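You operate a simulated robot arm through the tools that you are given. There is no shell and no other tool. Be economical: measure what you need, move in short steps, check, and stop when the job is done.

You are at the controls of a simulated robot arm. One attempt, no reset.

JOB
Run the dust box and check its suction gauge against the card in the tool drawer.
Fine: at or over the limit lay the card on the dust box, under it on the wall bench; box off, drawer closed.

The check looks at the end state, three seconds after you hand in, the way a careful person would. Anything else that was tipped, shoved, dropped, spilled or broken makes it a failure.

ROBOT AND FRAMES
A 7-joint arm with a two-finger gripper on a trunk, on a base that drives. Base frame: it is fixed to the floor where the robot stands at the start and does not move with it; the origin is under the middle of the robot, x ahead of it, y to its left, z up. Units: cm, degrees, N and s.
With the tool pointing down near the work surface it reaches from about 30 to 74 cm from the robot's upright axis, wherever it stands. Its first joint turns from -166.0 to 166.0 degrees. Places, roughly: damper lever [70, -80, 170]; drawer latch [50, -60, 70]; dust box switch [70, -90, 110]; green socket switch [60, -110, 80]; tool drawer [60, 0, 80]; top of the teal dust box [60, -80, 80]; top of the wall bench [70, 20, 90]; vent lever [80, 100, 180]. Payload 2.94 kg.
The TCP is the grasp point between the finger pads, 3 cm short of the fingertips. In the tool frame z runs along the fingers and y along their closing line. The gripper opens to 13.8 cm. The gripper's body begins 10.9 cm behind the TCP.
Orientation is told as [roll, pitch, yaw] about the base's x, y, z axes, in that order, counted from this pose: with the fingers straight down and closing along the base's y, the tool's x points along the base's -x, its y along +y and its z along -z.

CONTROLS
- The arm moves only by the tool step_arm. Its argument "deltas" is one flat list of numbers, 7 for each row, row after row: the gripper command, from -1 (fully open) to 1 (shut), values between in proportion, then the shift along the base's x, y, z in units of 30 mm (1.0 is 30 mm), then the turn, a rotation vector about the base's x, y, z in units of 4 degrees (1.0 is 4 degrees). In form: [jaw, x, y, z, ax, ay, az, jaw, x, y, z, ax, ay, az, ...]. A call has 1 to 8 rows; each row shifts and turns the commanded pose from where the row before left it. A call with a number of a shift or a turn outside -1 to 1 is refused whole. A row lasts 0.2 s, in which the tool goes at most 5 cm and 8.6 degrees; a call with a longer step from one row to the next is refused whole, and so is a gripper value outside its range. Where a pose cannot be reached the arm comes as near as it can. A force on the tool above 40 N (or 10 N above the force at the start of the call, whichever is more), or a blocked arm, ends the call early, and 0.2 s more pass. The fingers move at their own pace and stop on an object; they squeeze with about 22 N. The grip force told is the motor's: it shows also when the fingers shut on nothing. Time passes only in rows, and 0.2 s behind the last, so rows that do not move let the fingers close. The reply holds the time, the measured pose of the TCP, the force on the tool along the base axes, the opening and the grip force, in the units named above and with some noise, with the torque about the TCP (base axes, N m) and any sound that the robot's microphone picked up.
- Cameras (640 x 400 px; columns grow to the right, rows downward): "scene" is now at [-0.62, 9.09, 144.38]; the picture's right is [-0.50, -0.87, 0.00], its down [-0.55, 0.32, -0.77] and it looks along [0.67, -0.39, -0.63] (base axes); focal length 214 px, centre (320, 200). "wrist" rides on the gripper at [7.1, 1.9, -14.6] in the tool frame; the picture's right is [-0.26, 0.97, 0.00], its down [-0.85, -0.23, -0.48] and it looks along [-0.46, -0.12, 0.88] (tool axes); focal length 280 px, centre (320, 200). There is no depth. A picture from a camera that has moved, and an enlarged one, comes with that camera's place and axes in the base frame and with its lens.
- grab_frame(camera): a new picture of that camera. It takes no simulated time.
- move_column(by): slides the trunk up (or, below 0, down) by that many cm; the arm and the scene camera ride with it, the base frame stays. It gives what a move gives, with no picture.
- base_move(legs): drives the robot by 1 to 6 legs, each [ahead, left, turn to the left] in cm, cm and degrees, along the robot's own axes; the way and the turn of a leg run together, so that a leg with both is an arc; at most 150 cm and 180 degrees a leg. The arm and the cameras ride along, it lands a little off, and it stops where it bumps. It gives what a move gives.
- turn_head(pan, tilt): turns the head with the scene camera to pan (to the left, within 86 degrees either way) and tilt (down, from -29 to 69), counted from straight ahead of the robot. It gives what a move gives.
- close_up(camera, box): a new picture of the part [left, top, right, bottom] of that camera's present view, enlarged. It takes no simulated time.
- sign_off(): hands the job in; it is judged then, once.

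Work in short steps. Places have to be worked out from the pictures, the camera data and where the tool is seen: move nearer, look again, correct. Check each grasp and each placing, and mend what went wrong. You have 120 turns and 98 pictures in all, those below and enlarged ones among them. Open the gripper and draw the arm clear of the work before you hand the job in, unless the task says otherwise; then end with one line.

The tools are called after "Request:" as name(argument=value, ...) on one line, values as JSON. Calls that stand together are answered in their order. step_arm: Moves the arm, as the interface text tells. Its arguments: {"type":"object","properties":{"deltas":{"type":"array"}},"required":["deltas"]} The other tools are called the same way: move_column (by) slides the trunk up or down; base_move (legs) drives the base; turn_head (pan, tilt) turns the head that bears the scene camera; grab_frame (camera) takes a picture; close_up (camera, box) takes an enlarged picture of a part of a camera's view; sign_off () hands the job in.

At the start:

```text
time: 0.0
ee_pos: [37.77, -20.75, 132.44]
ee_rot: [-0.1, -0.1, 0.1]
ft_force: [-0.6, 0.1, -0.5]
wrist_torque: [-0.01, 0.0, 0.0]
finger_gap: 13.81
grip_force: 0.1
trunk travel left (down, up): [-29.0, 16.4]
robot x, y, heading: [-0.32, -0.22, -0.2]
head pan, tilt: [-30.0, 39.2]
```

scene: 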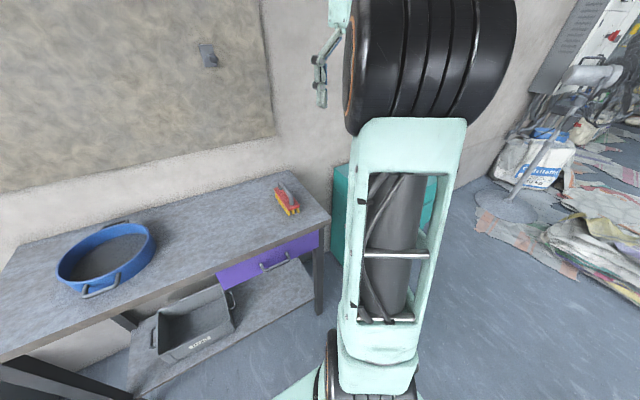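
wrist: 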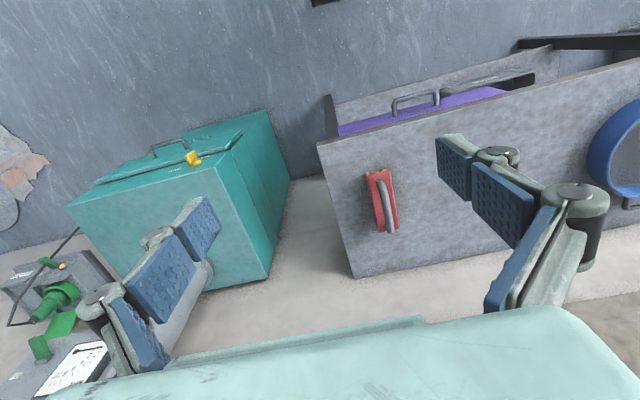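

The arm blocks part of the view. I turn the head to look at the dust box area first.

Request:
turn_head(pan=-60, tilt=35)

Request:
grab_frame(camera="scene")

```text
time: 0.9
ee_pos: [37.81, -20.86, 132.4]
ee_rot: [-0.1, -0.2, 0.0]
ft_force: [-1.4, -0.5, 0.6]
wrist_torque: [-0.01, 0.04, 0.02]
finger_gap: 13.8
grip_force: 0.0
trunk travel left (down, up): [-29.0, 16.4]
robot x, y, heading: [-0.14, -0.35, -0.1]
head pan, tilt: [-60.0, 35.0]
```

```text
95 pictures are left
camera scene: at [-3.62, 5.75, 145.02], right [-0.87, -0.5, 0.0], down [-0.29, 0.5, -0.82], along [0.41, -0.71, -0.57], focal length 214 px, centre (320, 200)
```

scene: 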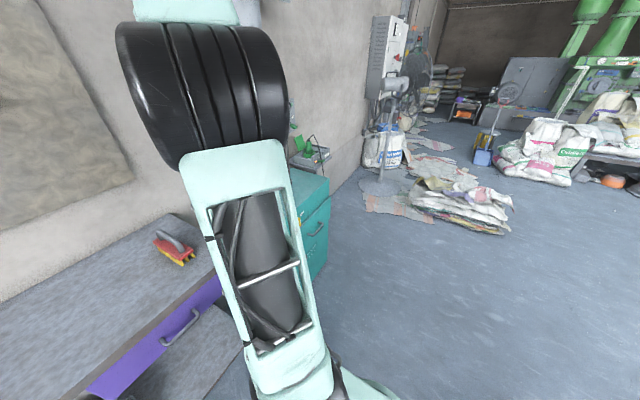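

The arm hides the dust box. I drive back a little and to the right to look at it from the front.

Request:
base_move(legs=[[-25, 0, 0], [0, -50, 0]])

Request:
turn_head(pan=-25, tilt=25)

Request:
grab_frame(camera="scene")

Request:
grab_frame(camera="wrist")

```text
time: 7.2
ee_pos: [12.81, -70.21, 132.48]
ee_rot: [-0.1, -0.1, 0.0]
ft_force: [0.4, 0.4, -0.5]
wrist_torque: [-0.03, 0.02, -0.01]
finger_gap: 13.81
grip_force: 0.1
trunk travel left (down, up): [-29.0, 16.4]
robot x, y, heading: [-25.11, -49.53, -0.4]
head pan, tilt: [-60.0, 35.0]
```

```text
time: 8.2
ee_pos: [12.64, -70.18, 132.45]
ee_rot: [0.0, -0.1, -0.1]
ft_force: [0.3, -0.1, 0.1]
wrist_torque: [-0.02, 0.02, 0.0]
finger_gap: 13.82
grip_force: 0.0
trunk travel left (down, up): [-29.0, 16.4]
robot x, y, heading: [-24.64, -49.39, -0.2]
head pan, tilt: [-25.0, 25.0]
```

```text
94 pictures are left
camera scene: at [-24.77, -39.85, 146.59], right [-0.42, -0.91, 0.0], down [-0.38, 0.18, -0.91], along [0.82, -0.38, -0.42], focal length 214 px, centre (320, 200)
```

scene: 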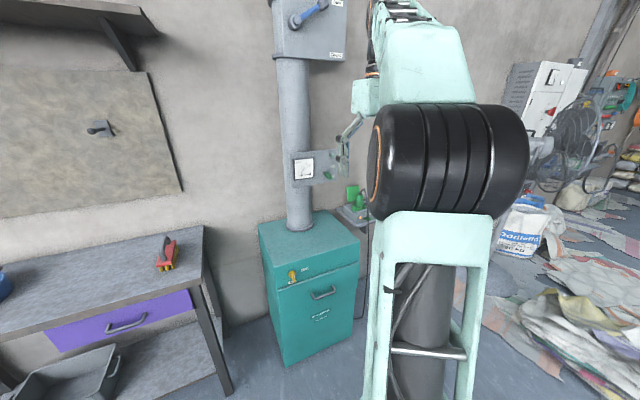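

```text
93 pictures are left
camera wrist: at [5.56, -68.2, 146.95], right [0.26, 0.96, 0.0], down [0.85, -0.23, 0.48], along [0.46, -0.13, -0.88], focal length 280 px, centre (320, 200)
```

wrist: 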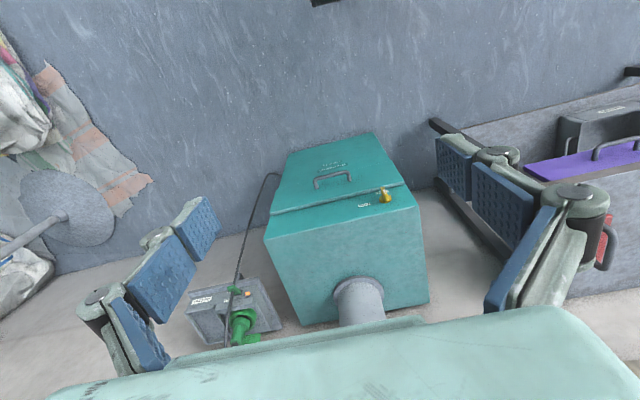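

I see the dust box with a duct, a gauge panel, the damper lever and a socket. I take close-ups.

Request:
close_up(camera="scene", box=[240, 110, 400, 210])

Request:
close_up(camera="scene", box=[230, 200, 390, 300])

Request:
close_up(camera="scene", box=[240, 0, 400, 100])

Request:
close_up(camera="wrist", box=[170, 260, 330, 360])

```text
4.00 times, centred on (320, 160) of scene
camera zoom: at [-24.77, -39.85, 146.59], right [-0.42, -0.91, 0.0], down [-0.38, 0.18, -0.91], along [0.82, -0.38, -0.42], focal length 858 px, centre (320, 360)
```

zoom: 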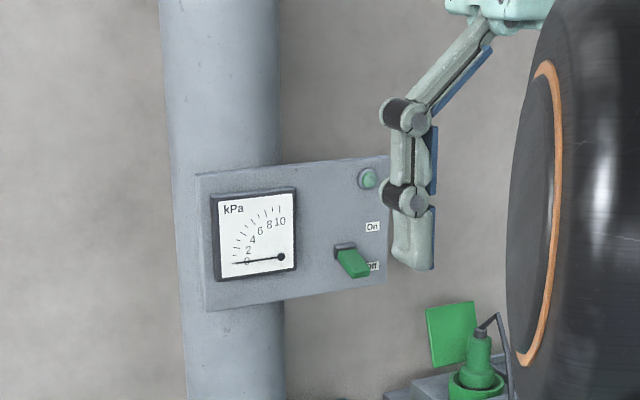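

```text
4.00 times, centred on (310, 250) of scene
camera zoom: at [-24.77, -39.85, 146.59], right [-0.42, -0.91, 0.0], down [-0.38, 0.18, -0.91], along [0.82, -0.38, -0.42], focal length 858 px, centre (360, 0)
```

zoom: 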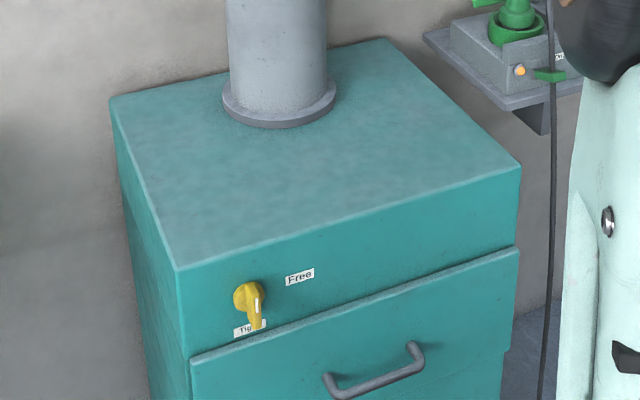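

```text
4.00 times, centred on (320, 50) of scene
camera zoom: at [-24.77, -39.85, 146.59], right [-0.42, -0.91, 0.0], down [-0.38, 0.18, -0.91], along [0.82, -0.38, -0.42], focal length 858 px, centre (320, 800)
```

zoom: 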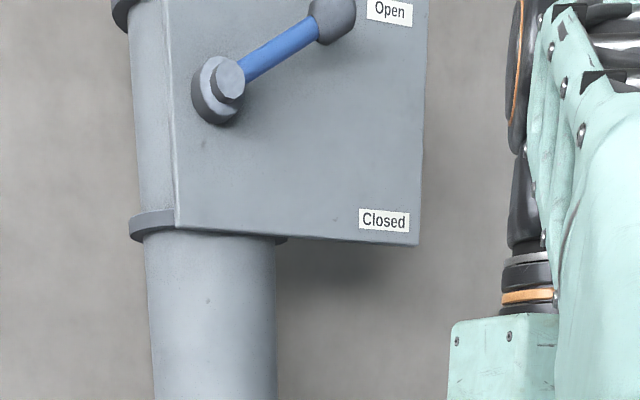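

```text
4.00 times, centred on (250, 310) of wrist
camera zoom: at [5.56, -68.2, 146.95], right [0.26, 0.96, 0.0], down [0.85, -0.23, 0.48], along [0.46, -0.13, -0.88], focal length 1122 px, centre (600, -240)
```

zoom: 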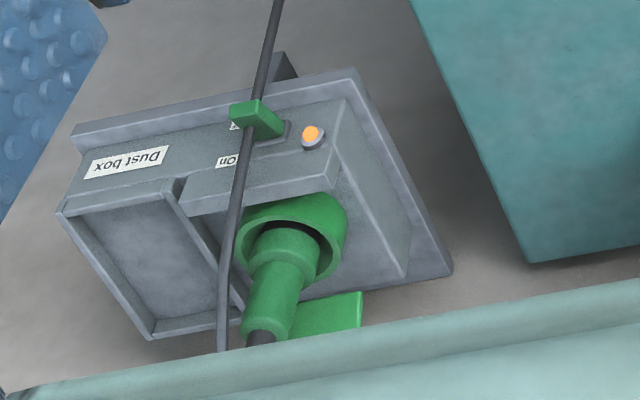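

The switch on the gauge panel is Off and the gauge reads 0; the latch is on Tight and the socket lamp is lit. I now look at the left side (vent lever) and the bench.

Request:
turn_head(pan=45, tilt=10)

Request:
grab_frame(camera="scene")

```text
time: 9.6
ee_pos: [12.74, -70.21, 132.39]
ee_rot: [-0.1, -0.3, -0.1]
ft_force: [0.0, 0.5, -0.3]
wrist_torque: [-0.03, 0.03, 0.03]
finger_gap: 13.79
grip_force: 0.1
trunk travel left (down, up): [-29.0, 16.4]
robot x, y, heading: [-24.95, -49.45, -0.3]
head pan, tilt: [45.0, 10.0]
```

```text
88 pictures are left
camera scene: at [-26.53, -29.38, 149.03], right [0.71, -0.71, 0.0], down [-0.12, -0.12, -0.98], along [0.7, 0.7, -0.17], focal length 214 px, centre (320, 200)
```

scene: 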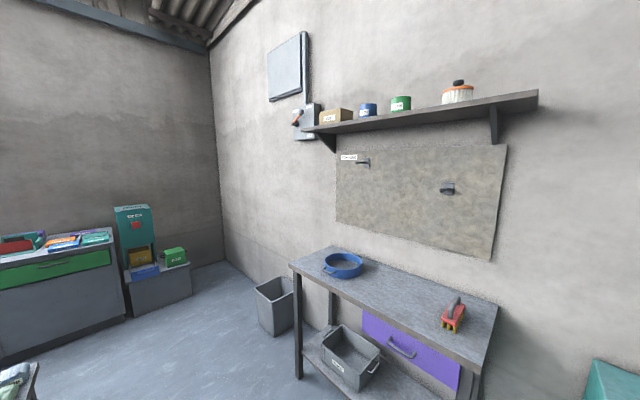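

Request:
close_up(camera="scene", box=[240, 30, 400, 130])

Request:
close_up(camera="scene", box=[320, 130, 480, 230])

Request:
close_up(camera="scene", box=[340, 280, 500, 380])

```text
4.00 times, centred on (320, 80) of scene
camera zoom: at [-26.53, -29.38, 149.03], right [0.71, -0.71, 0.0], down [-0.12, -0.12, -0.98], along [0.7, 0.7, -0.17], focal length 858 px, centre (320, 680)
```

zoom: 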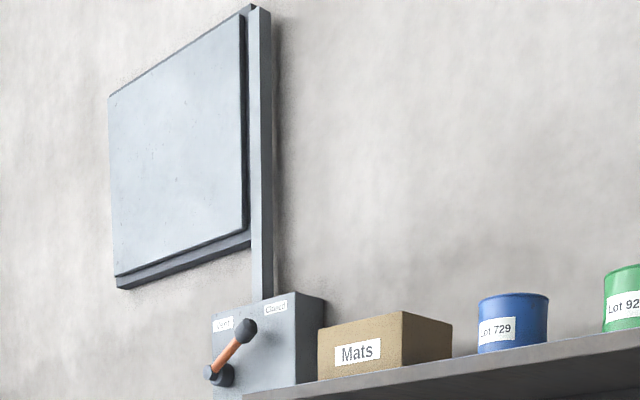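

```text
4.00 times, centred on (400, 180) of scene
camera zoom: at [-26.53, -29.38, 149.03], right [0.71, -0.71, 0.0], down [-0.12, -0.12, -0.98], along [0.7, 0.7, -0.17], focal length 858 px, centre (0, 280)
```

zoom: 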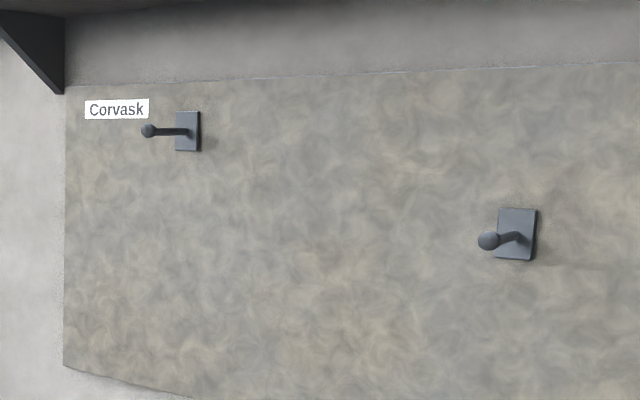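

```text
4.00 times, centred on (420, 330) of scene
camera zoom: at [-26.53, -29.38, 149.03], right [0.71, -0.71, 0.0], down [-0.12, -0.12, -0.98], along [0.7, 0.7, -0.17], focal length 858 px, centre (-80, -320)
```

zoom: 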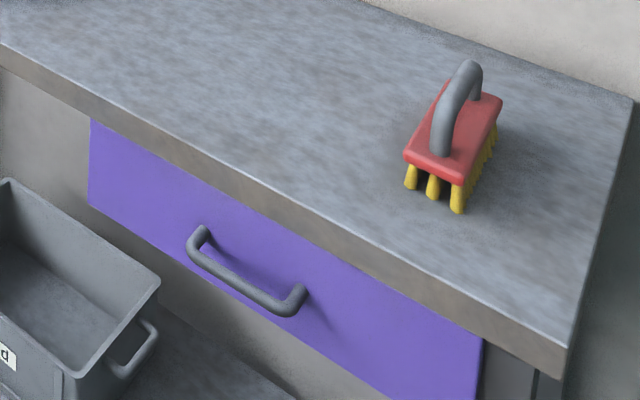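

Next is the drawer: its handle is at about [47, 0, 78]. I drive so the gripper is in front of the handle, at a safe distance.

Request:
base_move(legs=[[0, 68, 0]])

Request:
step_arm(deltas=[-0.2, 0, 0, -1, 0.9622, -0.9622, -0.9622, -0.2, 0, 0, -1, 0.9622, -0.9622, -0.9622, -0.2, 0, 0, -1, 0.9622, -0.9622, -0.9622, -0.2, 0, 0, -1, 0.9622, -0.9622, -0.9622, -0.2, 0, 0, -1, 0.9622, -0.9622, -0.9622, -0.2, 0, 0, -1, 0.9622, -0.9622, -0.9622])

Request:
step_arm(deltas=[-0.2, 0, 0, -1, 0.9622, -0.9622, -0.9622, -0.2, 0, 0, -1, 0.9622, -0.9622, -0.9622, -0.2, 0, 0, -1, 0.9622, -0.9622, -0.9622, -0.2, 0, 0, -1, 0.9622, -0.9622, -0.9622, -0.2, 0, 0, -1, 0.9622, -0.9622, -0.9622, -0.2, 0, 0, -1, 0.9622, -0.9622, -0.9622])

Request:
step_arm(deltas=[-0.2, 0, 0, -1, 0.9622, -0.9622, -0.9622, -0.2, 0, 0, -1, 0.9622, -0.9622, -0.9622, -0.2, 0, 0, -1, 0.9622, -0.9622, -0.9622, -0.2, 0, 0, -1, 0.9622, -0.9622, -0.9622, -0.2, 0, 0, -1, 0.9622, -0.9622, -0.9622, -0.2, 0, 0, -1, 0.9622, -0.9622, -0.9622])

Request:
turn_head(pan=-15, tilt=40)

Request:
grab_frame(camera="scene")

Request:
grab_frame(camera="wrist")

```text
time: 16.1
ee_pos: [12.57, -1.3, 132.47]
ee_rot: [-0.2, 0.0, 0.4]
ft_force: [-1.0, -0.1, -0.1]
wrist_torque: [0.0, -0.01, -0.01]
finger_gap: 13.78
grip_force: 0.2
trunk travel left (down, up): [-29.0, 16.4]
robot x, y, heading: [-25.43, 19.15, 0.2]
head pan, tilt: [45.0, 10.0]
```

```text
time: 17.5
ee_pos: [12.63, -1.3, 114.39]
ee_rot: [27.8, -17.4, -27.8]
ft_force: [0.5, 0.0, 0.3]
wrist_torque: [-0.03, -0.01, 0.01]
finger_gap: 8.27
grip_force: 0.0
trunk travel left (down, up): [-29.0, 16.4]
robot x, y, heading: [-25.39, 19.61, 0.2]
head pan, tilt: [45.0, 10.0]
```

```text
time: 18.9
ee_pos: [12.6, -1.25, 96.37]
ee_rot: [62.1, -17.5, -62.0]
ft_force: [-0.3, 0.7, 0.7]
wrist_torque: [-0.02, 0.01, 0.01]
finger_gap: 8.27
grip_force: 0.0
trunk travel left (down, up): [-29.0, 16.4]
robot x, y, heading: [-25.44, 18.96, 0.2]
head pan, tilt: [45.0, 10.0]
```

```text
time: 20.3
ee_pos: [12.95, -1.22, 78.55]
ee_rot: [90.0, -0.3, -90.3]
ft_force: [-0.6, 0.4, 0.8]
wrist_torque: [0.02, 0.0, -0.03]
finger_gap: 8.29
grip_force: 0.1
trunk travel left (down, up): [-29.0, 16.4]
robot x, y, heading: [-25.02, 19.55, 0.3]
head pan, tilt: [45.0, 10.0]
```

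```text
time: 21.6
ee_pos: [12.88, -1.1, 78.57]
ee_rot: [89.9, -0.4, -90.1]
ft_force: [-0.4, 0.2, -0.5]
wrist_torque: [-0.01, 0.01, 0.01]
finger_gap: 8.29
grip_force: 0.0
trunk travel left (down, up): [-29.0, 16.4]
robot x, y, heading: [-25.33, 19.09, 0.1]
head pan, tilt: [-15.0, 40.0]
```

```text
84 pictures are left
camera scene: at [-25.19, 30.65, 144.26], right [-0.25, -0.97, 0.0], down [-0.62, 0.16, -0.77], along [0.74, -0.19, -0.64], focal length 214 px, centre (320, 200)
```

scene: 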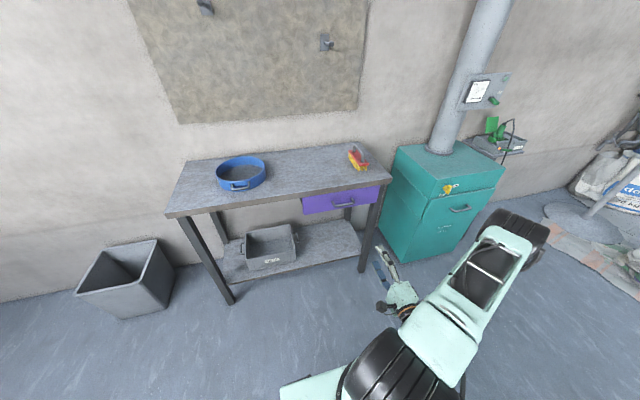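

```text
83 pictures are left
camera wrist: at [-1.7, 6.16, 80.34], right [0.0, -0.26, 0.97], down [-0.48, -0.85, -0.22], along [0.88, -0.46, -0.12], focal length 280 px, centre (320, 200)
```

wrist: 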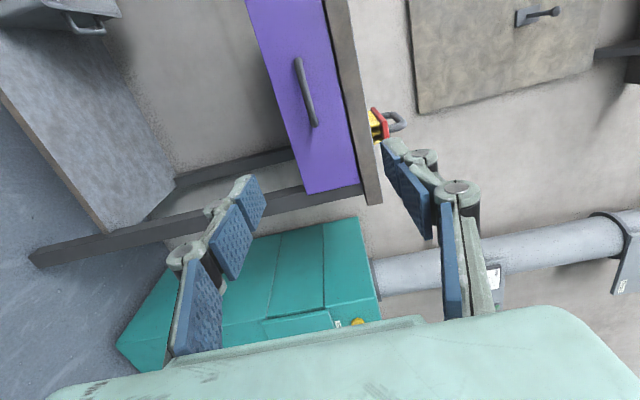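

The handle triangulates to about [45, 0.7, 77]. I open the jaws fully and approach to x≈37, then look again.

Request:
step_arm(deltas=[-0.5, 1, 0.2, -0.1, 0, 0, 0, -0.5, 1, 0.2, -0.1, 0, 0, 0, -0.5, 1, 0.2, -0.1, 0, 0, 0, -0.5, 1, 0, -0.1, 0, 0, 0, -0.5, 1, 0, 0, 0, 0, 0, -0.5, 1, 0, 0, 0, 0, 0, -0.5, 1, 0, 0, 0, 0, 0, -0.5, 1, 0, 0, 0, 0, 0])

Request:
grab_frame(camera="wrist")

Request:
close_up(camera="scene", box=[260, 150, 420, 250])

```text
time: 23.4
ee_pos: [36.7, 0.81, 77.51]
ee_rot: [89.9, -0.4, -90.2]
ft_force: [0.8, 0.7, -0.1]
wrist_torque: [0.03, 0.01, -0.01]
finger_gap: 10.37
grip_force: 0.1
trunk travel left (down, up): [-29.0, 16.4]
robot x, y, heading: [-25.15, 19.67, 0.6]
head pan, tilt: [-15.0, 40.0]
```

```text
82 pictures are left
camera wrist: at [22.15, 8.21, 79.28], right [0.0, -0.26, 0.97], down [-0.48, -0.85, -0.22], along [0.88, -0.46, -0.12], focal length 280 px, centre (320, 200)
```

wrist: 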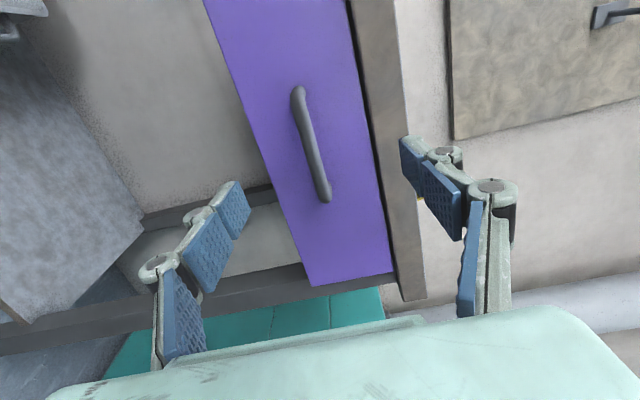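

```text
4.00 times, centred on (340, 200) of scene
camera zoom: at [-25.19, 30.65, 144.26], right [-0.25, -0.97, 0.0], down [-0.62, 0.16, -0.77], along [0.74, -0.19, -0.64], focal length 858 px, centre (240, 200)
```

zoom: 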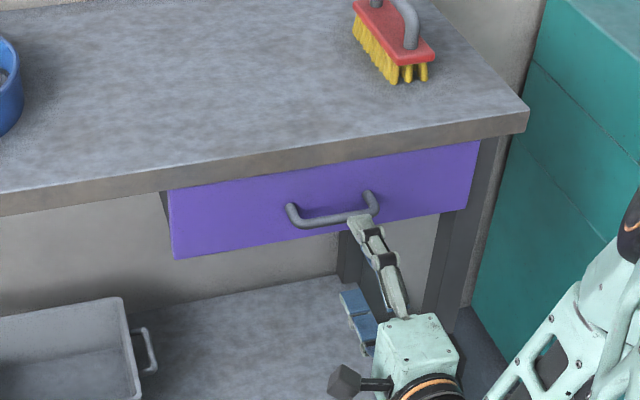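

The handle now triangulates to about [48, 0.6, 76.5]. I narrow the jaws to about 6 cm and advance around the bar.

Request:
step_arm(deltas=[0.1, 0.5, 0, -0.35, 0, 0, 0, 0.1, 1, 0, 0, 0, 0, 0, 0.1, 1, 0, 0, 0, 0, 0, 0.1, 0.5, 0, 0, 0, 0, 0])

Request:
grab_frame(camera="wrist")

Request:
close_up(camera="scene", box=[260, 150, 420, 250])

```text
time: 24.4
ee_pos: [45.47, 0.6, 76.25]
ee_rot: [89.9, -0.4, -90.3]
ft_force: [0.6, 0.5, 0.8]
wrist_torque: [-0.01, 0.02, -0.01]
finger_gap: 6.19
grip_force: 0.1
trunk travel left (down, up): [-29.0, 16.4]
robot x, y, heading: [-25.11, 20.06, 0.3]
head pan, tilt: [-15.0, 40.0]
```

```text
80 pictures are left
camera wrist: at [30.98, 7.83, 78.12], right [0.0, -0.26, 0.97], down [-0.48, -0.85, -0.22], along [0.88, -0.46, -0.12], focal length 280 px, centre (320, 200)
```

wrist: 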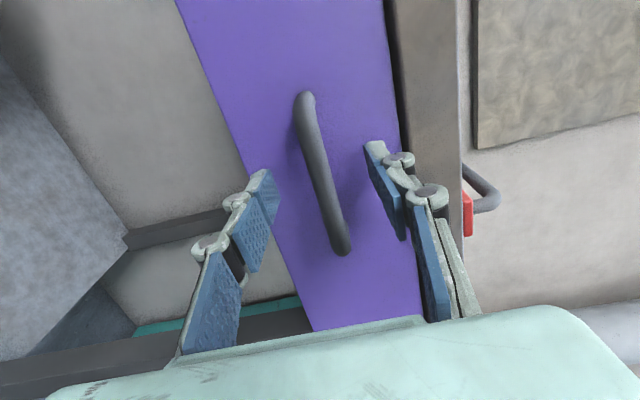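

```text
4.00 times, centred on (340, 200) of scene
camera zoom: at [-25.19, 30.64, 144.26], right [-0.25, -0.97, 0.0], down [-0.62, 0.16, -0.77], along [0.74, -0.19, -0.64], focal length 858 px, centre (240, 200)
```

zoom: 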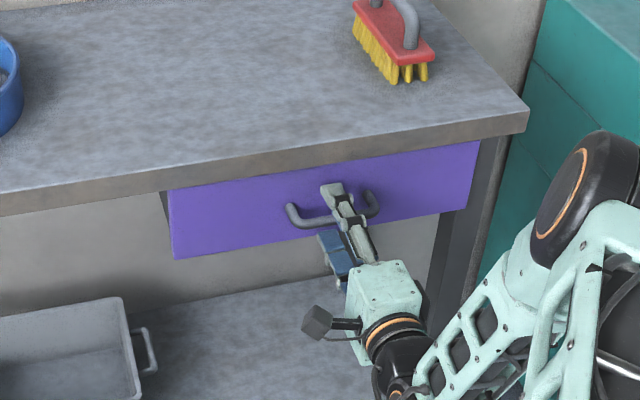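

The bar is between the fingers at x≈48.3. I advance 2 cm and close.

Request:
step_arm(deltas=[0.1, 0.65, 0, 0.05, 0, 0, 0, 0.5, 0, 0, 0, 0, 0, 0, 1, 0, 0, 0, 0, 0, 0, 1, 0, 0, 0, 0, 0, 0, 1, 0, 0, 0, 0, 0, 0])

```text
time: 25.0
ee_pos: [47.19, 0.46, 76.43]
ee_rot: [90.1, -0.3, -90.2]
ft_force: [-11.7, -1.0, 9.0]
wrist_torque: [0.08, 0.41, 0.03]
finger_gap: 1.2
grip_force: 7.9
trunk travel left (down, up): [-29.0, 16.4]
robot x, y, heading: [-25.5, 19.49, 0.3]
head pan, tilt: [-15.0, 40.0]
stopped in row 2: the force on the tool passed its limit at 45 N (the readings are from after the stop); the commanded pose is now the measured one
```

The jaws are on the bar (1.2 cm gap). I let the grip settle.

Request:
step_arm(deltas=[1, 0, 0, 0, 0, 0, 0, 1, 0, 0, 0, 0, 0, 0])

```text
time: 25.6
ee_pos: [47.18, 0.56, 76.4]
ee_rot: [90.1, -0.3, -90.2]
ft_force: [-10.5, -2.6, 15.5]
wrist_torque: [0.26, 0.39, 0.18]
finger_gap: 1.07
grip_force: 37.7
trunk travel left (down, up): [-29.0, 16.4]
robot x, y, heading: [-25.44, 19.42, 0.3]
head pan, tilt: [-15.0, 40.0]
```

The grip holds with a small upward force. I ease up slightly and pull the drawer out.

Request:
step_arm(deltas=[1, -0.3, 0, 0.1, 0, 0, 0, 1, -0.6, 0, 0, 0, 0, 0, 1, -0.6, 0, 0, 0, 0, 0, 1, -0.6, 0, 0, 0, 0, 0, 1, -0.6, 0, 0, 0, 0, 0])

```text
time: 26.8
ee_pos: [39.11, 0.54, 76.49]
ee_rot: [89.9, -0.3, -90.3]
ft_force: [-0.6, -15.2, 12.5]
wrist_torque: [0.4, 0.09, 0.8]
finger_gap: 1.05
grip_force: 37.9
trunk travel left (down, up): [-29.0, 16.4]
robot x, y, heading: [-25.62, 19.21, 0.3]
head pan, tilt: [-15.0, 40.0]
```

Request:
step_arm(deltas=[1, -0.6, 0, 0.05, 0, 0, 0, 1, -0.6, 0, 0, 0, 0, 0, 1, -0.6, 0, 0, 0, 0, 0, 1, -0.6, 0, 0, 0, 0, 0, 1, -0.6, 0, 0, 0, 0, 0, 1, -0.6, 0, 0, 0, 0, 0])

Request:
grab_frame(camera="scene")

```text
time: 28.2
ee_pos: [28.13, 0.44, 76.46]
ee_rot: [90.0, -0.2, -90.2]
ft_force: [-0.8, -11.9, 15.8]
wrist_torque: [0.2, 0.13, -0.56]
finger_gap: 1.05
grip_force: 37.6
trunk travel left (down, up): [-29.0, 16.4]
robot x, y, heading: [-25.45, 19.28, 0.2]
head pan, tilt: [-15.0, 40.0]
```

```text
78 pictures are left
camera scene: at [-25.42, 30.6, 144.27], right [-0.25, -0.97, 0.0], down [-0.62, 0.16, -0.77], along [0.74, -0.19, -0.64], focal length 214 px, centre (320, 200)
```

scene: 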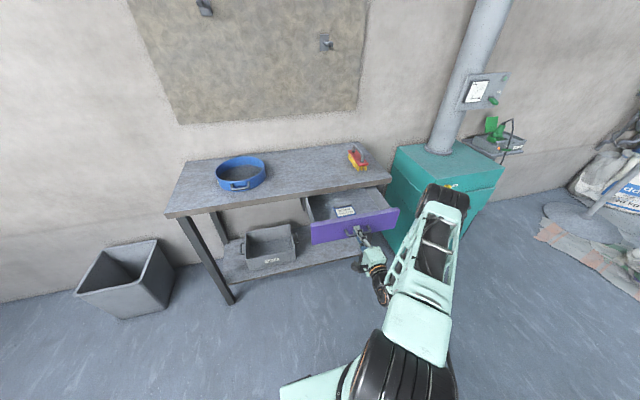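

The drawer is open and shows a card. I zoom in on it.

Request:
close_up(camera="scene", box=[320, 195, 368, 225])

Request:
close_up(camera="scene", box=[280, 165, 440, 265])

```text
13.33 times, centred on (344, 210) of scene
camera zoom: at [-25.42, 30.6, 144.27], right [-0.25, -0.97, 0.0], down [-0.62, 0.16, -0.77], along [0.74, -0.19, -0.64], focal length 2860 px, centre (0, 67)
```

zoom: 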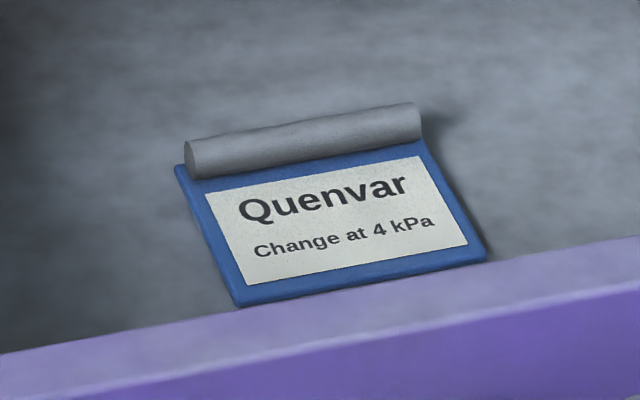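

```text
4.00 times, centred on (360, 215) of scene
camera zoom: at [-25.42, 30.6, 144.27], right [-0.25, -0.97, 0.0], down [-0.62, 0.16, -0.77], along [0.74, -0.19, -0.64], focal length 858 px, centre (160, 140)
```

zoom: 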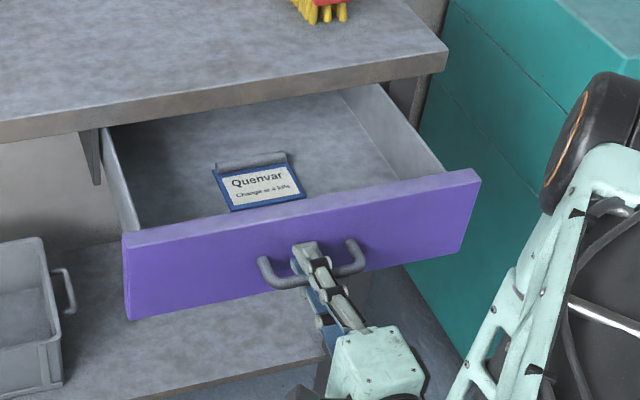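

The card reads "Quenvar – Change at 4 kPa". I pull the drawer a bit further so that the card can be lifted clear of the bench edge, then release.

Request:
step_arm(deltas=[1, -0.6, 0, 0, 0, 0, 0, 1, -0.6, 0, 0, 0, 0, 0, 1, -0.6, 0, 0, 0, 0, 0, 1, -0.6, 0, 0, 0, 0, 0])

Request:
close_up(camera="scene", box=[280, 165, 440, 265])

```text
time: 29.2
ee_pos: [21.12, 0.53, 76.52]
ee_rot: [89.8, -0.3, -90.2]
ft_force: [-0.7, -17.7, 10.8]
wrist_torque: [0.23, -0.02, 0.69]
finger_gap: 1.05
grip_force: 37.1
trunk travel left (down, up): [-29.0, 16.4]
robot x, y, heading: [-25.34, 19.36, 0.5]
head pan, tilt: [-15.0, 40.0]
```

```text
4.00 times, centred on (360, 215) of scene
camera zoom: at [-25.35, 30.53, 144.27], right [-0.25, -0.97, 0.0], down [-0.62, 0.16, -0.77], along [0.74, -0.19, -0.64], focal length 858 px, centre (160, 140)
```

zoom: 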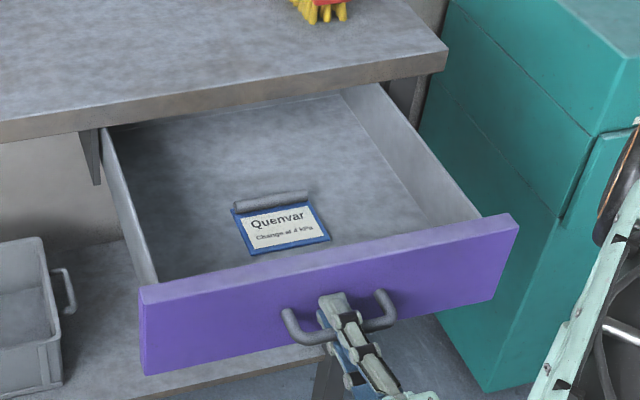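

The card is now well exposed at about [39, -1, 72]. I release and back off, raising the tool to switch height.

Request:
step_arm(deltas=[0.2, 0, 0, 0, 0, 0, 0, 0.2, 0, 0, 0, 0, 0, 0, 0.2, 0, 0, 0, 0, 0, 0, 0.2, -1, 0, 0, 0, 0, 0, 0.2, -1, 0, 0, 0, 0, 0, 0.2, -1, 0, 0, 0, 0, 0])

Request:
step_arm(deltas=[1, 0, 0, 1, 0, 0, 0, 1, 0, 0, 1, 0, 0, 0, 1, 0, 0, 1, 0, 0, 0, 1, 0, 0, 1, 0, 0, 0, 1, 0, 0, 1, 0, 0, 0, 1, 0, 0, 1, 0, 0, 0, 1, 0, 0, 1, 0, 0, 0, 1, 0, 0, 1, 0, 0, 0])

Request:
close_up(camera="scene", box=[400, 60, 560, 160])

Request:
close_up(camera="scene", box=[380, 130, 540, 230])

```text
time: 30.6
ee_pos: [12.0, 0.61, 76.33]
ee_rot: [89.7, -0.2, -90.1]
ft_force: [0.2, -0.2, 0.7]
wrist_torque: [0.0, -0.03, 0.01]
finger_gap: 5.52
grip_force: 0.0
trunk travel left (down, up): [-29.0, 16.4]
robot x, y, heading: [-25.72, 19.6, 0.3]
head pan, tilt: [-15.0, 40.0]
```

```text
time: 32.4
ee_pos: [14.14, -4.16, 97.7]
ee_rot: [89.8, -0.3, -89.9]
ft_force: [0.0, 0.1, -0.5]
wrist_torque: [0.0, -0.05, 0.03]
finger_gap: 0.01
grip_force: 21.1
out of reach, approached as far as the arm can: row 5, 6, 7, 8
trunk travel left (down, up): [-29.0, 16.4]
robot x, y, heading: [-25.82, 19.5, 0.5]
head pan, tilt: [-15.0, 40.0]
```

```text
4.00 times, centred on (480, 110) of scene
camera zoom: at [-25.26, 30.66, 144.25], right [-0.25, -0.97, 0.0], down [-0.62, 0.16, -0.77], along [0.74, -0.19, -0.64], focal length 858 px, centre (-320, 560)
```

zoom: 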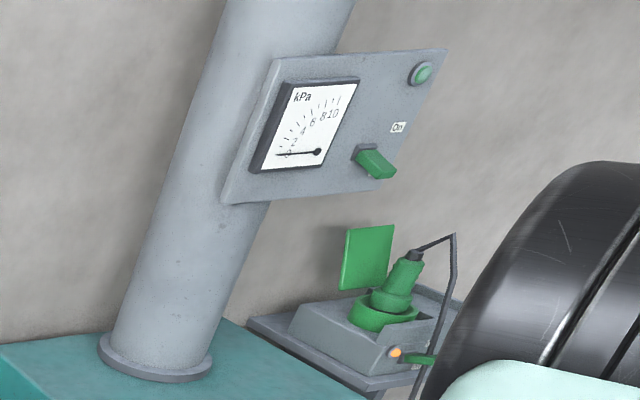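

```text
4.00 times, centred on (460, 180) of scene
camera zoom: at [-25.26, 30.66, 144.25], right [-0.25, -0.97, 0.0], down [-0.62, 0.16, -0.77], along [0.74, -0.19, -0.64], focal length 858 px, centre (-240, 280)
```

zoom: 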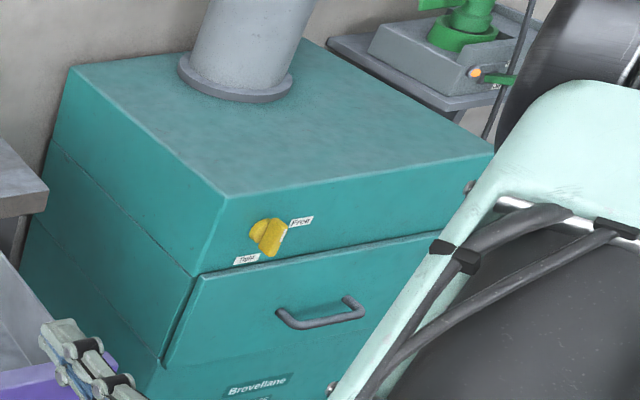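

The switch triangulates to about [67, -87, 112.4], lever pointing down (Off). I drive right, then ahead.

Request:
base_move(legs=[[0, -86, 0], [15, 0, 0]])

Request:
turn_head(pan=-20, tilt=25)

Request:
grab_frame(camera="scene")

Request:
grab_frame(camera="wrist")

```text
time: 41.3
ee_pos: [30.35, -89.5, 97.86]
ee_rot: [89.8, -0.3, -88.9]
ft_force: [0.4, 0.3, 0.1]
wrist_torque: [-0.01, -0.02, 0.03]
finger_gap: 0.0
grip_force: 21.3
trunk travel left (down, up): [-29.0, 16.4]
robot x, y, heading: [-9.38, -66.72, 1.2]
head pan, tilt: [-15.0, 40.0]
```

```text
time: 42.1
ee_pos: [30.26, -89.42, 97.62]
ee_rot: [89.8, -0.3, -88.9]
ft_force: [0.3, 0.2, -0.8]
wrist_torque: [-0.01, 0.01, 0.05]
finger_gap: 0.0
grip_force: 21.8
trunk travel left (down, up): [-29.0, 16.4]
robot x, y, heading: [-9.53, -66.4, 1.2]
head pan, tilt: [-20.0, 25.0]
```

```text
72 pictures are left
camera scene: at [-9.11, -56.41, 146.59], right [-0.32, -0.95, 0.0], down [-0.4, 0.14, -0.91], along [0.86, -0.29, -0.42], focal length 214 px, centre (320, 200)
```

scene: 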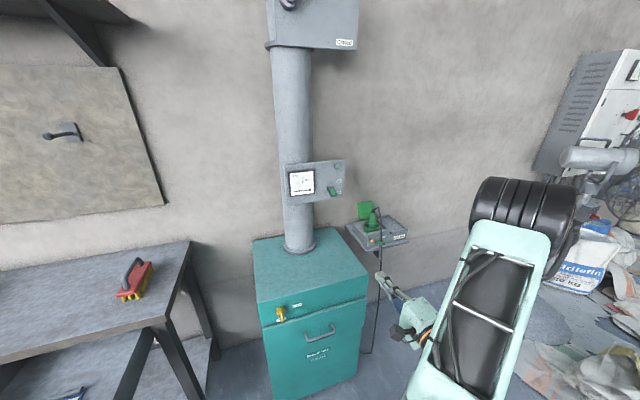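

```text
71 pictures are left
camera wrist: at [15.55, -82.57, 99.55], right [0.01, -0.26, 0.97], down [-0.46, -0.86, -0.22], along [0.89, -0.44, -0.13], focal length 280 px, centre (320, 200)
```

wrist: 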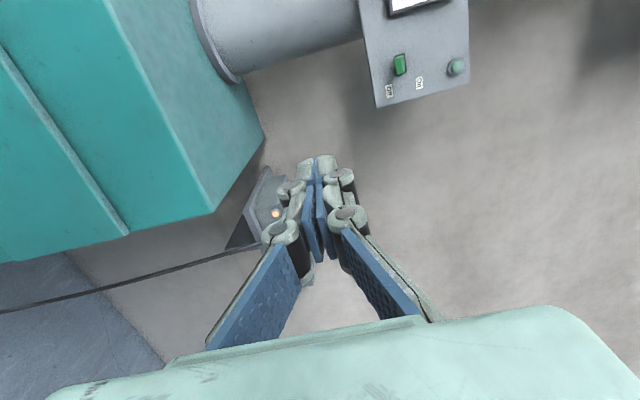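

The switch is at about [66, -87, 112.4]. I zoom in to judge its shape before pushing up from below.

Request:
close_up(camera="scene", box=[280, 150, 360, 200])

Request:
close_up(camera="wrist", box=[340, 0, 500, 100])

```text
8.00 times, centred on (320, 175) of scene
camera zoom: at [-9.11, -56.41, 146.59], right [-0.32, -0.95, 0.0], down [-0.4, 0.14, -0.91], along [0.86, -0.29, -0.42], focal length 1716 px, centre (320, 400)
```

zoom: 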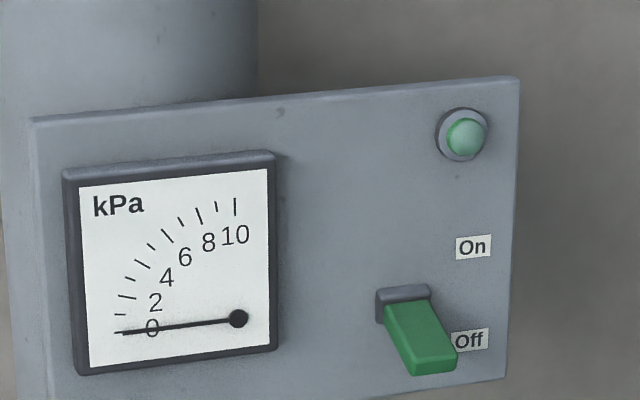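

```text
4.00 times, centred on (420, 50) of wrist
camera zoom: at [15.55, -82.57, 99.55], right [0.01, -0.26, 0.97], down [-0.46, -0.86, -0.22], along [0.89, -0.44, -0.13], focal length 1122 px, centre (-80, 800)
```

zoom: 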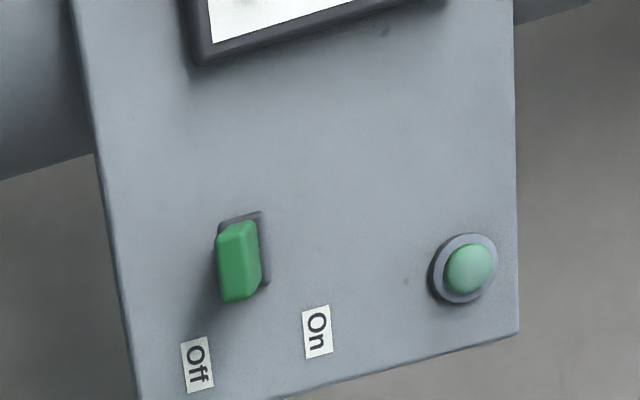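

I lift a little and extend toward the switch from below, stopping short to check.

Request:
step_arm(deltas=[1, 1, 0, 0, 0, 0, 0, 1, 1, 0, 0, 0, 0, 0, 1, 1, 0, 0, 0, 0, 0, 1, 1, 0, 0, 0, 0, 0, 1, 1, 0, 0, 0, 0, 0])

```text
time: 43.3
ee_pos: [45.33, -89.6, 97.96]
ee_rot: [89.8, -0.3, -88.9]
ft_force: [0.6, 0.0, -0.2]
wrist_torque: [0.04, 0.0, -0.02]
finger_gap: 0.0
grip_force: 22.2
trunk travel left (down, up): [-29.0, 16.4]
robot x, y, heading: [-9.38, -67.02, 1.3]
head pan, tilt: [-20.0, 25.0]
```

Request:
step_arm(deltas=[1, 0.9, 0.2, 0.3, 0, 0, 0, 1, 0.9, 0.2, 0.3, 0, 0, 0, 1, 0.9, 0.2, 0.3, 0, 0, 0, 1, 0.9, 0.2, 0.3, 0, 0, 0, 1, 0.9, 0, 0.3, 0, 0, 0, 1, 0.9, 0, 0, 0, 0, 0])

Request:
grab_frame(camera="wrist")

Request:
close_up(camera="scene", box=[260, 150, 420, 250])

```text
time: 44.7
ee_pos: [61.64, -87.18, 102.17]
ee_rot: [89.7, -0.3, -88.9]
ft_force: [-0.2, -0.5, 0.5]
wrist_torque: [0.01, 0.0, 0.04]
finger_gap: 0.0
grip_force: 22.0
trunk travel left (down, up): [-29.0, 16.4]
robot x, y, heading: [-9.63, -66.51, 1.2]
head pan, tilt: [-20.0, 25.0]
```

```text
68 pictures are left
camera wrist: at [46.86, -80.15, 104.11], right [0.01, -0.26, 0.97], down [-0.46, -0.86, -0.22], along [0.89, -0.44, -0.13], focal length 280 px, centre (320, 200)
```

wrist: 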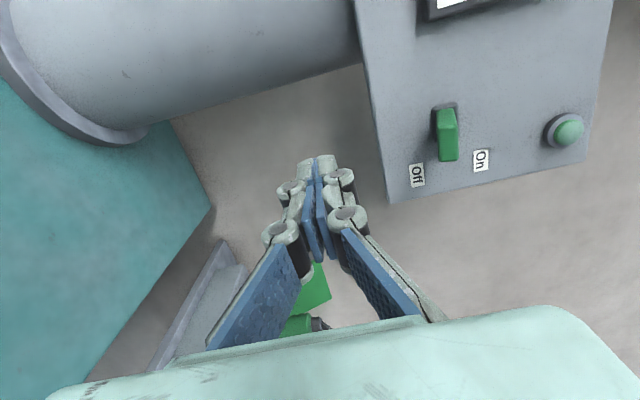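

```text
4.00 times, centred on (340, 200) of scene
camera zoom: at [-9.1, -56.41, 146.59], right [-0.32, -0.95, 0.0], down [-0.4, 0.14, -0.91], along [0.86, -0.29, -0.42], focal length 858 px, centre (240, 200)
```

zoom: 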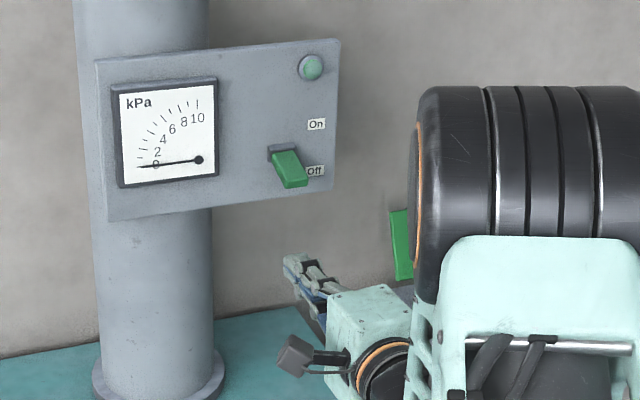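

The lever's middle is at about [66, -87, 111.5]. I go 2 cm further and then push up against it.

Request:
step_arm(deltas=[1, 0.75, 0.05, 0, 0, 0, 0, 1, 0, 0, 0.8, 0, 0, 0, 1, 0, 0, 0.7, 0, 0, 0, 1, 0, 0, 0.6, 0, 0, 0, 1, 0, 0, 0.5, 0, 0, 0, 1, 0, 0, 0.5, 0, 0, 0])

Request:
grab_frame(camera="wrist")

Request:
close_up(camera="scene", box=[280, 150, 360, 200])

```text
time: 46.1
ee_pos: [64.03, -86.78, 111.5]
ee_rot: [90.0, -0.2, -88.9]
ft_force: [0.5, -1.6, 0.7]
wrist_torque: [-0.02, -0.06, 0.04]
finger_gap: 0.0
grip_force: 21.6
trunk travel left (down, up): [-29.0, 16.4]
robot x, y, heading: [-9.29, -66.57, 1.3]
head pan, tilt: [-20.0, 25.0]
```

```text
66 pictures are left
camera wrist: at [49.28, -79.84, 113.38], right [0.01, -0.26, 0.97], down [-0.46, -0.86, -0.23], along [0.89, -0.44, -0.12], focal length 280 px, centre (320, 200)
```

wrist: 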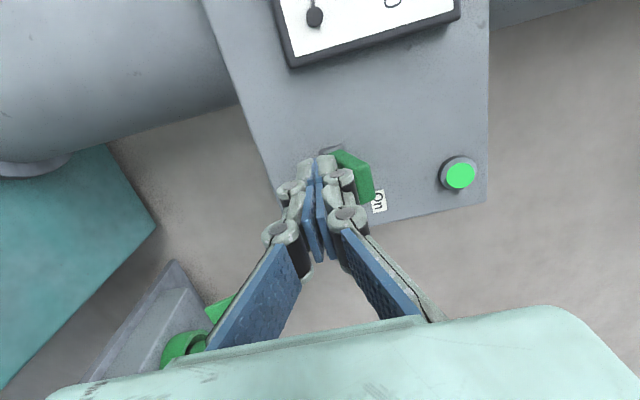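

```text
8.00 times, centred on (320, 175) of scene
camera zoom: at [-8.9, -56.43, 146.6], right [-0.32, -0.95, 0.0], down [-0.4, 0.14, -0.91], along [0.86, -0.29, -0.42], focal length 1716 px, centre (320, 400)
```

zoom: 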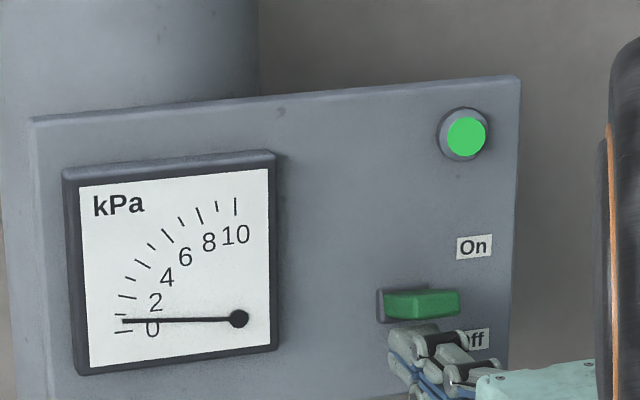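

The lamp is lit and the needle is moving. I wait for it to settle.

Request:
step_arm(deltas=[1, 0, 0, 0.3, 0, 0, 0, 1, 0, 0, 0.2, 0, 0, 0, 1, 0, 0, -0.3, 0, 0, 0, 1, 0, 0, -0.5, 0, 0, 0, 1, 0, 0, -1, 0, 0, 0, 1, 0, 0, 0, 0, 0, 0, 1, 0, 0, 0, 0, 0, 0, 1, 0, 0, 0, 0, 0, 0])

Request:
step_arm(deltas=[1, 0, 0, 0, 0, 0, 0, 1, 0, 0, 0, 0, 0, 0, 1, 0, 0, 0, 0, 0, 0, 1, 0, 0, 0, 0, 0, 0, 1, 0, 0, 0, 0, 0, 0, 1, 0, 0, 0, 0, 0, 0, 1, 0, 0, 0, 0, 0, 0, 1, 0, 0, 0, 0, 0, 0])

Request:
close_up(camera="scene", box=[280, 150, 360, 200])

Request:
step_arm(deltas=[1, 0, 0, 0, 0, 0, 0, 1, 0, 0, 0, 0, 0, 0, 1, 0, 0, 0, 0, 0, 0, 1, 0, 0, 0, 0, 0, 0, 1, 0, 0, 0, 0, 0, 0, 1, 0, 0, 0, 0, 0, 0, 1, 0, 0, 0, 0, 0, 0, 1, 0, 0, 0, 0, 0, 0])

Request:
step_arm(deltas=[1, 0, 0, 0, 0, 0, 0, 1, 0, 0, 0, 0, 0, 0, 1, 0, 0, 0, 0, 0, 0, 1, 0, 0, 0, 0, 0, 0, 1, 0, 0, 0, 0, 0, 0, 1, 0, 0, 0, 0, 0, 0, 1, 0, 0, 0, 0, 0, 0, 1, 0, 0, 0, 0, 0, 0])

Request:
close_up(camera="scene", box=[280, 150, 360, 200])

```text
time: 47.9
ee_pos: [63.77, -86.62, 107.63]
ee_rot: [89.7, -0.4, -89.0]
ft_force: [-0.4, 0.5, 0.2]
wrist_torque: [-0.01, 0.02, 0.01]
finger_gap: 0.02
grip_force: 22.2
trunk travel left (down, up): [-29.0, 16.4]
robot x, y, heading: [-9.67, -66.91, 1.4]
head pan, tilt: [-20.0, 25.0]
```

```text
time: 49.7
ee_pos: [63.76, -86.82, 107.69]
ee_rot: [89.8, -0.3, -88.9]
ft_force: [0.2, 0.3, 0.6]
wrist_torque: [0.02, 0.01, 0.04]
finger_gap: 0.0
grip_force: 22.0
trunk travel left (down, up): [-29.0, 16.4]
robot x, y, heading: [-9.44, -66.64, 1.4]
head pan, tilt: [-20.0, 25.0]
```

```text
8.00 times, centred on (320, 175) of scene
camera zoom: at [-9.11, -56.41, 146.59], right [-0.32, -0.95, 0.0], down [-0.4, 0.14, -0.91], along [0.86, -0.29, -0.42], focal length 1716 px, centre (320, 400)
```

zoom: 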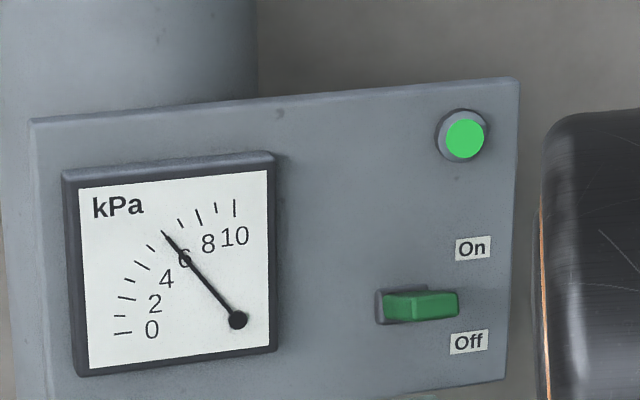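

```text
time: 51.5
ee_pos: [63.8, -86.81, 107.7]
ee_rot: [89.8, -0.3, -88.9]
ft_force: [0.7, -0.2, -0.4]
wrist_torque: [-0.02, -0.04, 0.01]
finger_gap: 0.03
grip_force: 22.2
trunk travel left (down, up): [-29.0, 16.4]
robot x, y, heading: [-9.8, -66.45, 1.3]
head pan, tilt: [-20.0, 25.0]
```

```text
time: 53.3
ee_pos: [63.66, -86.8, 107.61]
ee_rot: [89.8, -0.3, -88.9]
ft_force: [-0.1, 0.4, 0.4]
wrist_torque: [0.0, 0.01, 0.01]
finger_gap: 0.0
grip_force: 22.3
trunk travel left (down, up): [-29.0, 16.4]
robot x, y, heading: [-9.63, -66.35, 1.4]
head pan, tilt: [-20.0, 25.0]
```

```text
8.00 times, centred on (320, 175) of scene
camera zoom: at [-9.11, -56.41, 146.59], right [-0.32, -0.95, 0.0], down [-0.4, 0.14, -0.91], along [0.86, -0.29, -0.42], focal length 1716 px, centre (320, 400)
```

zoom: 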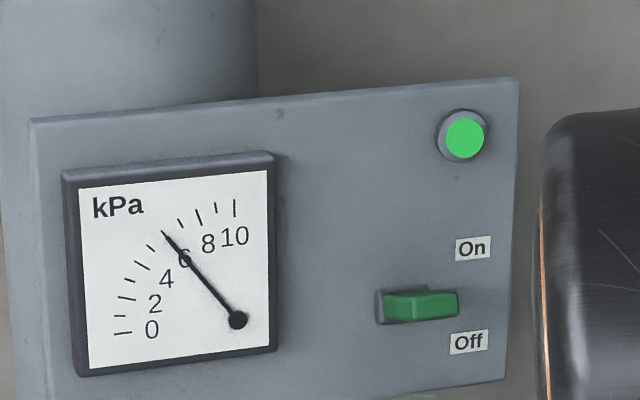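

The gauge is steady at 6 kPa, over the 4 kPa limit. I check the damper, the latch and the box's label to be sure the reading is a fair one.

Request:
close_up(camera="scene", box=[250, 290, 370, 365])

Request:
turn_head(pan=-20, tilt=-10)

Request:
close_up(camera="scene", box=[220, 100, 420, 225])

```text
5.33 times, centred on (310, 328) of scene
camera zoom: at [-9.11, -56.41, 146.59], right [-0.32, -0.95, 0.0], down [-0.4, 0.14, -0.91], along [0.86, -0.29, -0.42], focal length 1144 px, centre (373, -480)
```

zoom: 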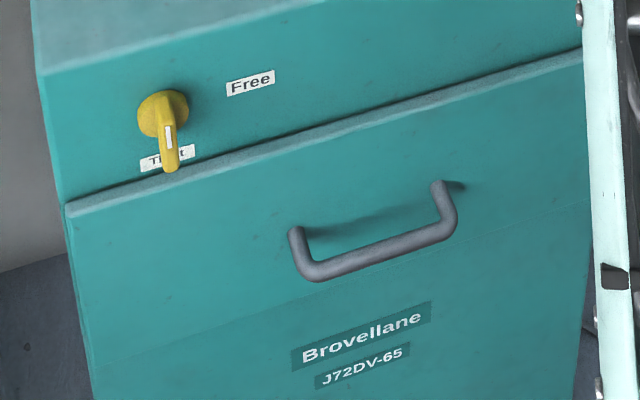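

```text
time: 54.3
ee_pos: [63.69, -86.77, 107.57]
ee_rot: [89.8, -0.4, -88.8]
ft_force: [-0.1, 0.1, -0.3]
wrist_torque: [-0.01, 0.0, 0.0]
finger_gap: 0.02
grip_force: 22.0
trunk travel left (down, up): [-29.0, 16.4]
robot x, y, heading: [-9.63, -66.64, 1.5]
head pan, tilt: [-20.0, -10.0]
```

```text
3.20 times, centred on (320, 162) of scene
camera zoom: at [-9.85, -56.16, 152.15], right [-0.32, -0.95, 0.0], down [0.16, -0.06, -0.98], along [0.93, -0.32, 0.17], focal length 686 px, centre (320, 320)
```

zoom: 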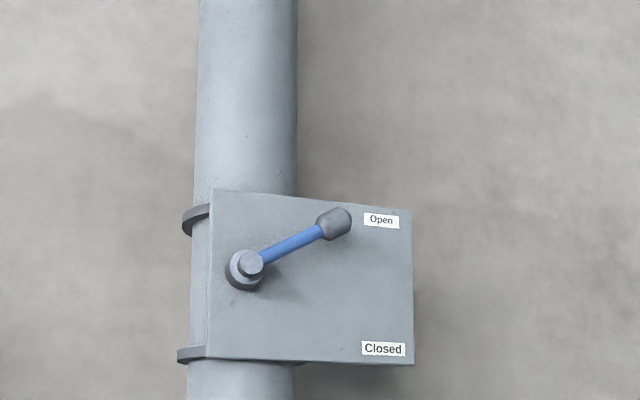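

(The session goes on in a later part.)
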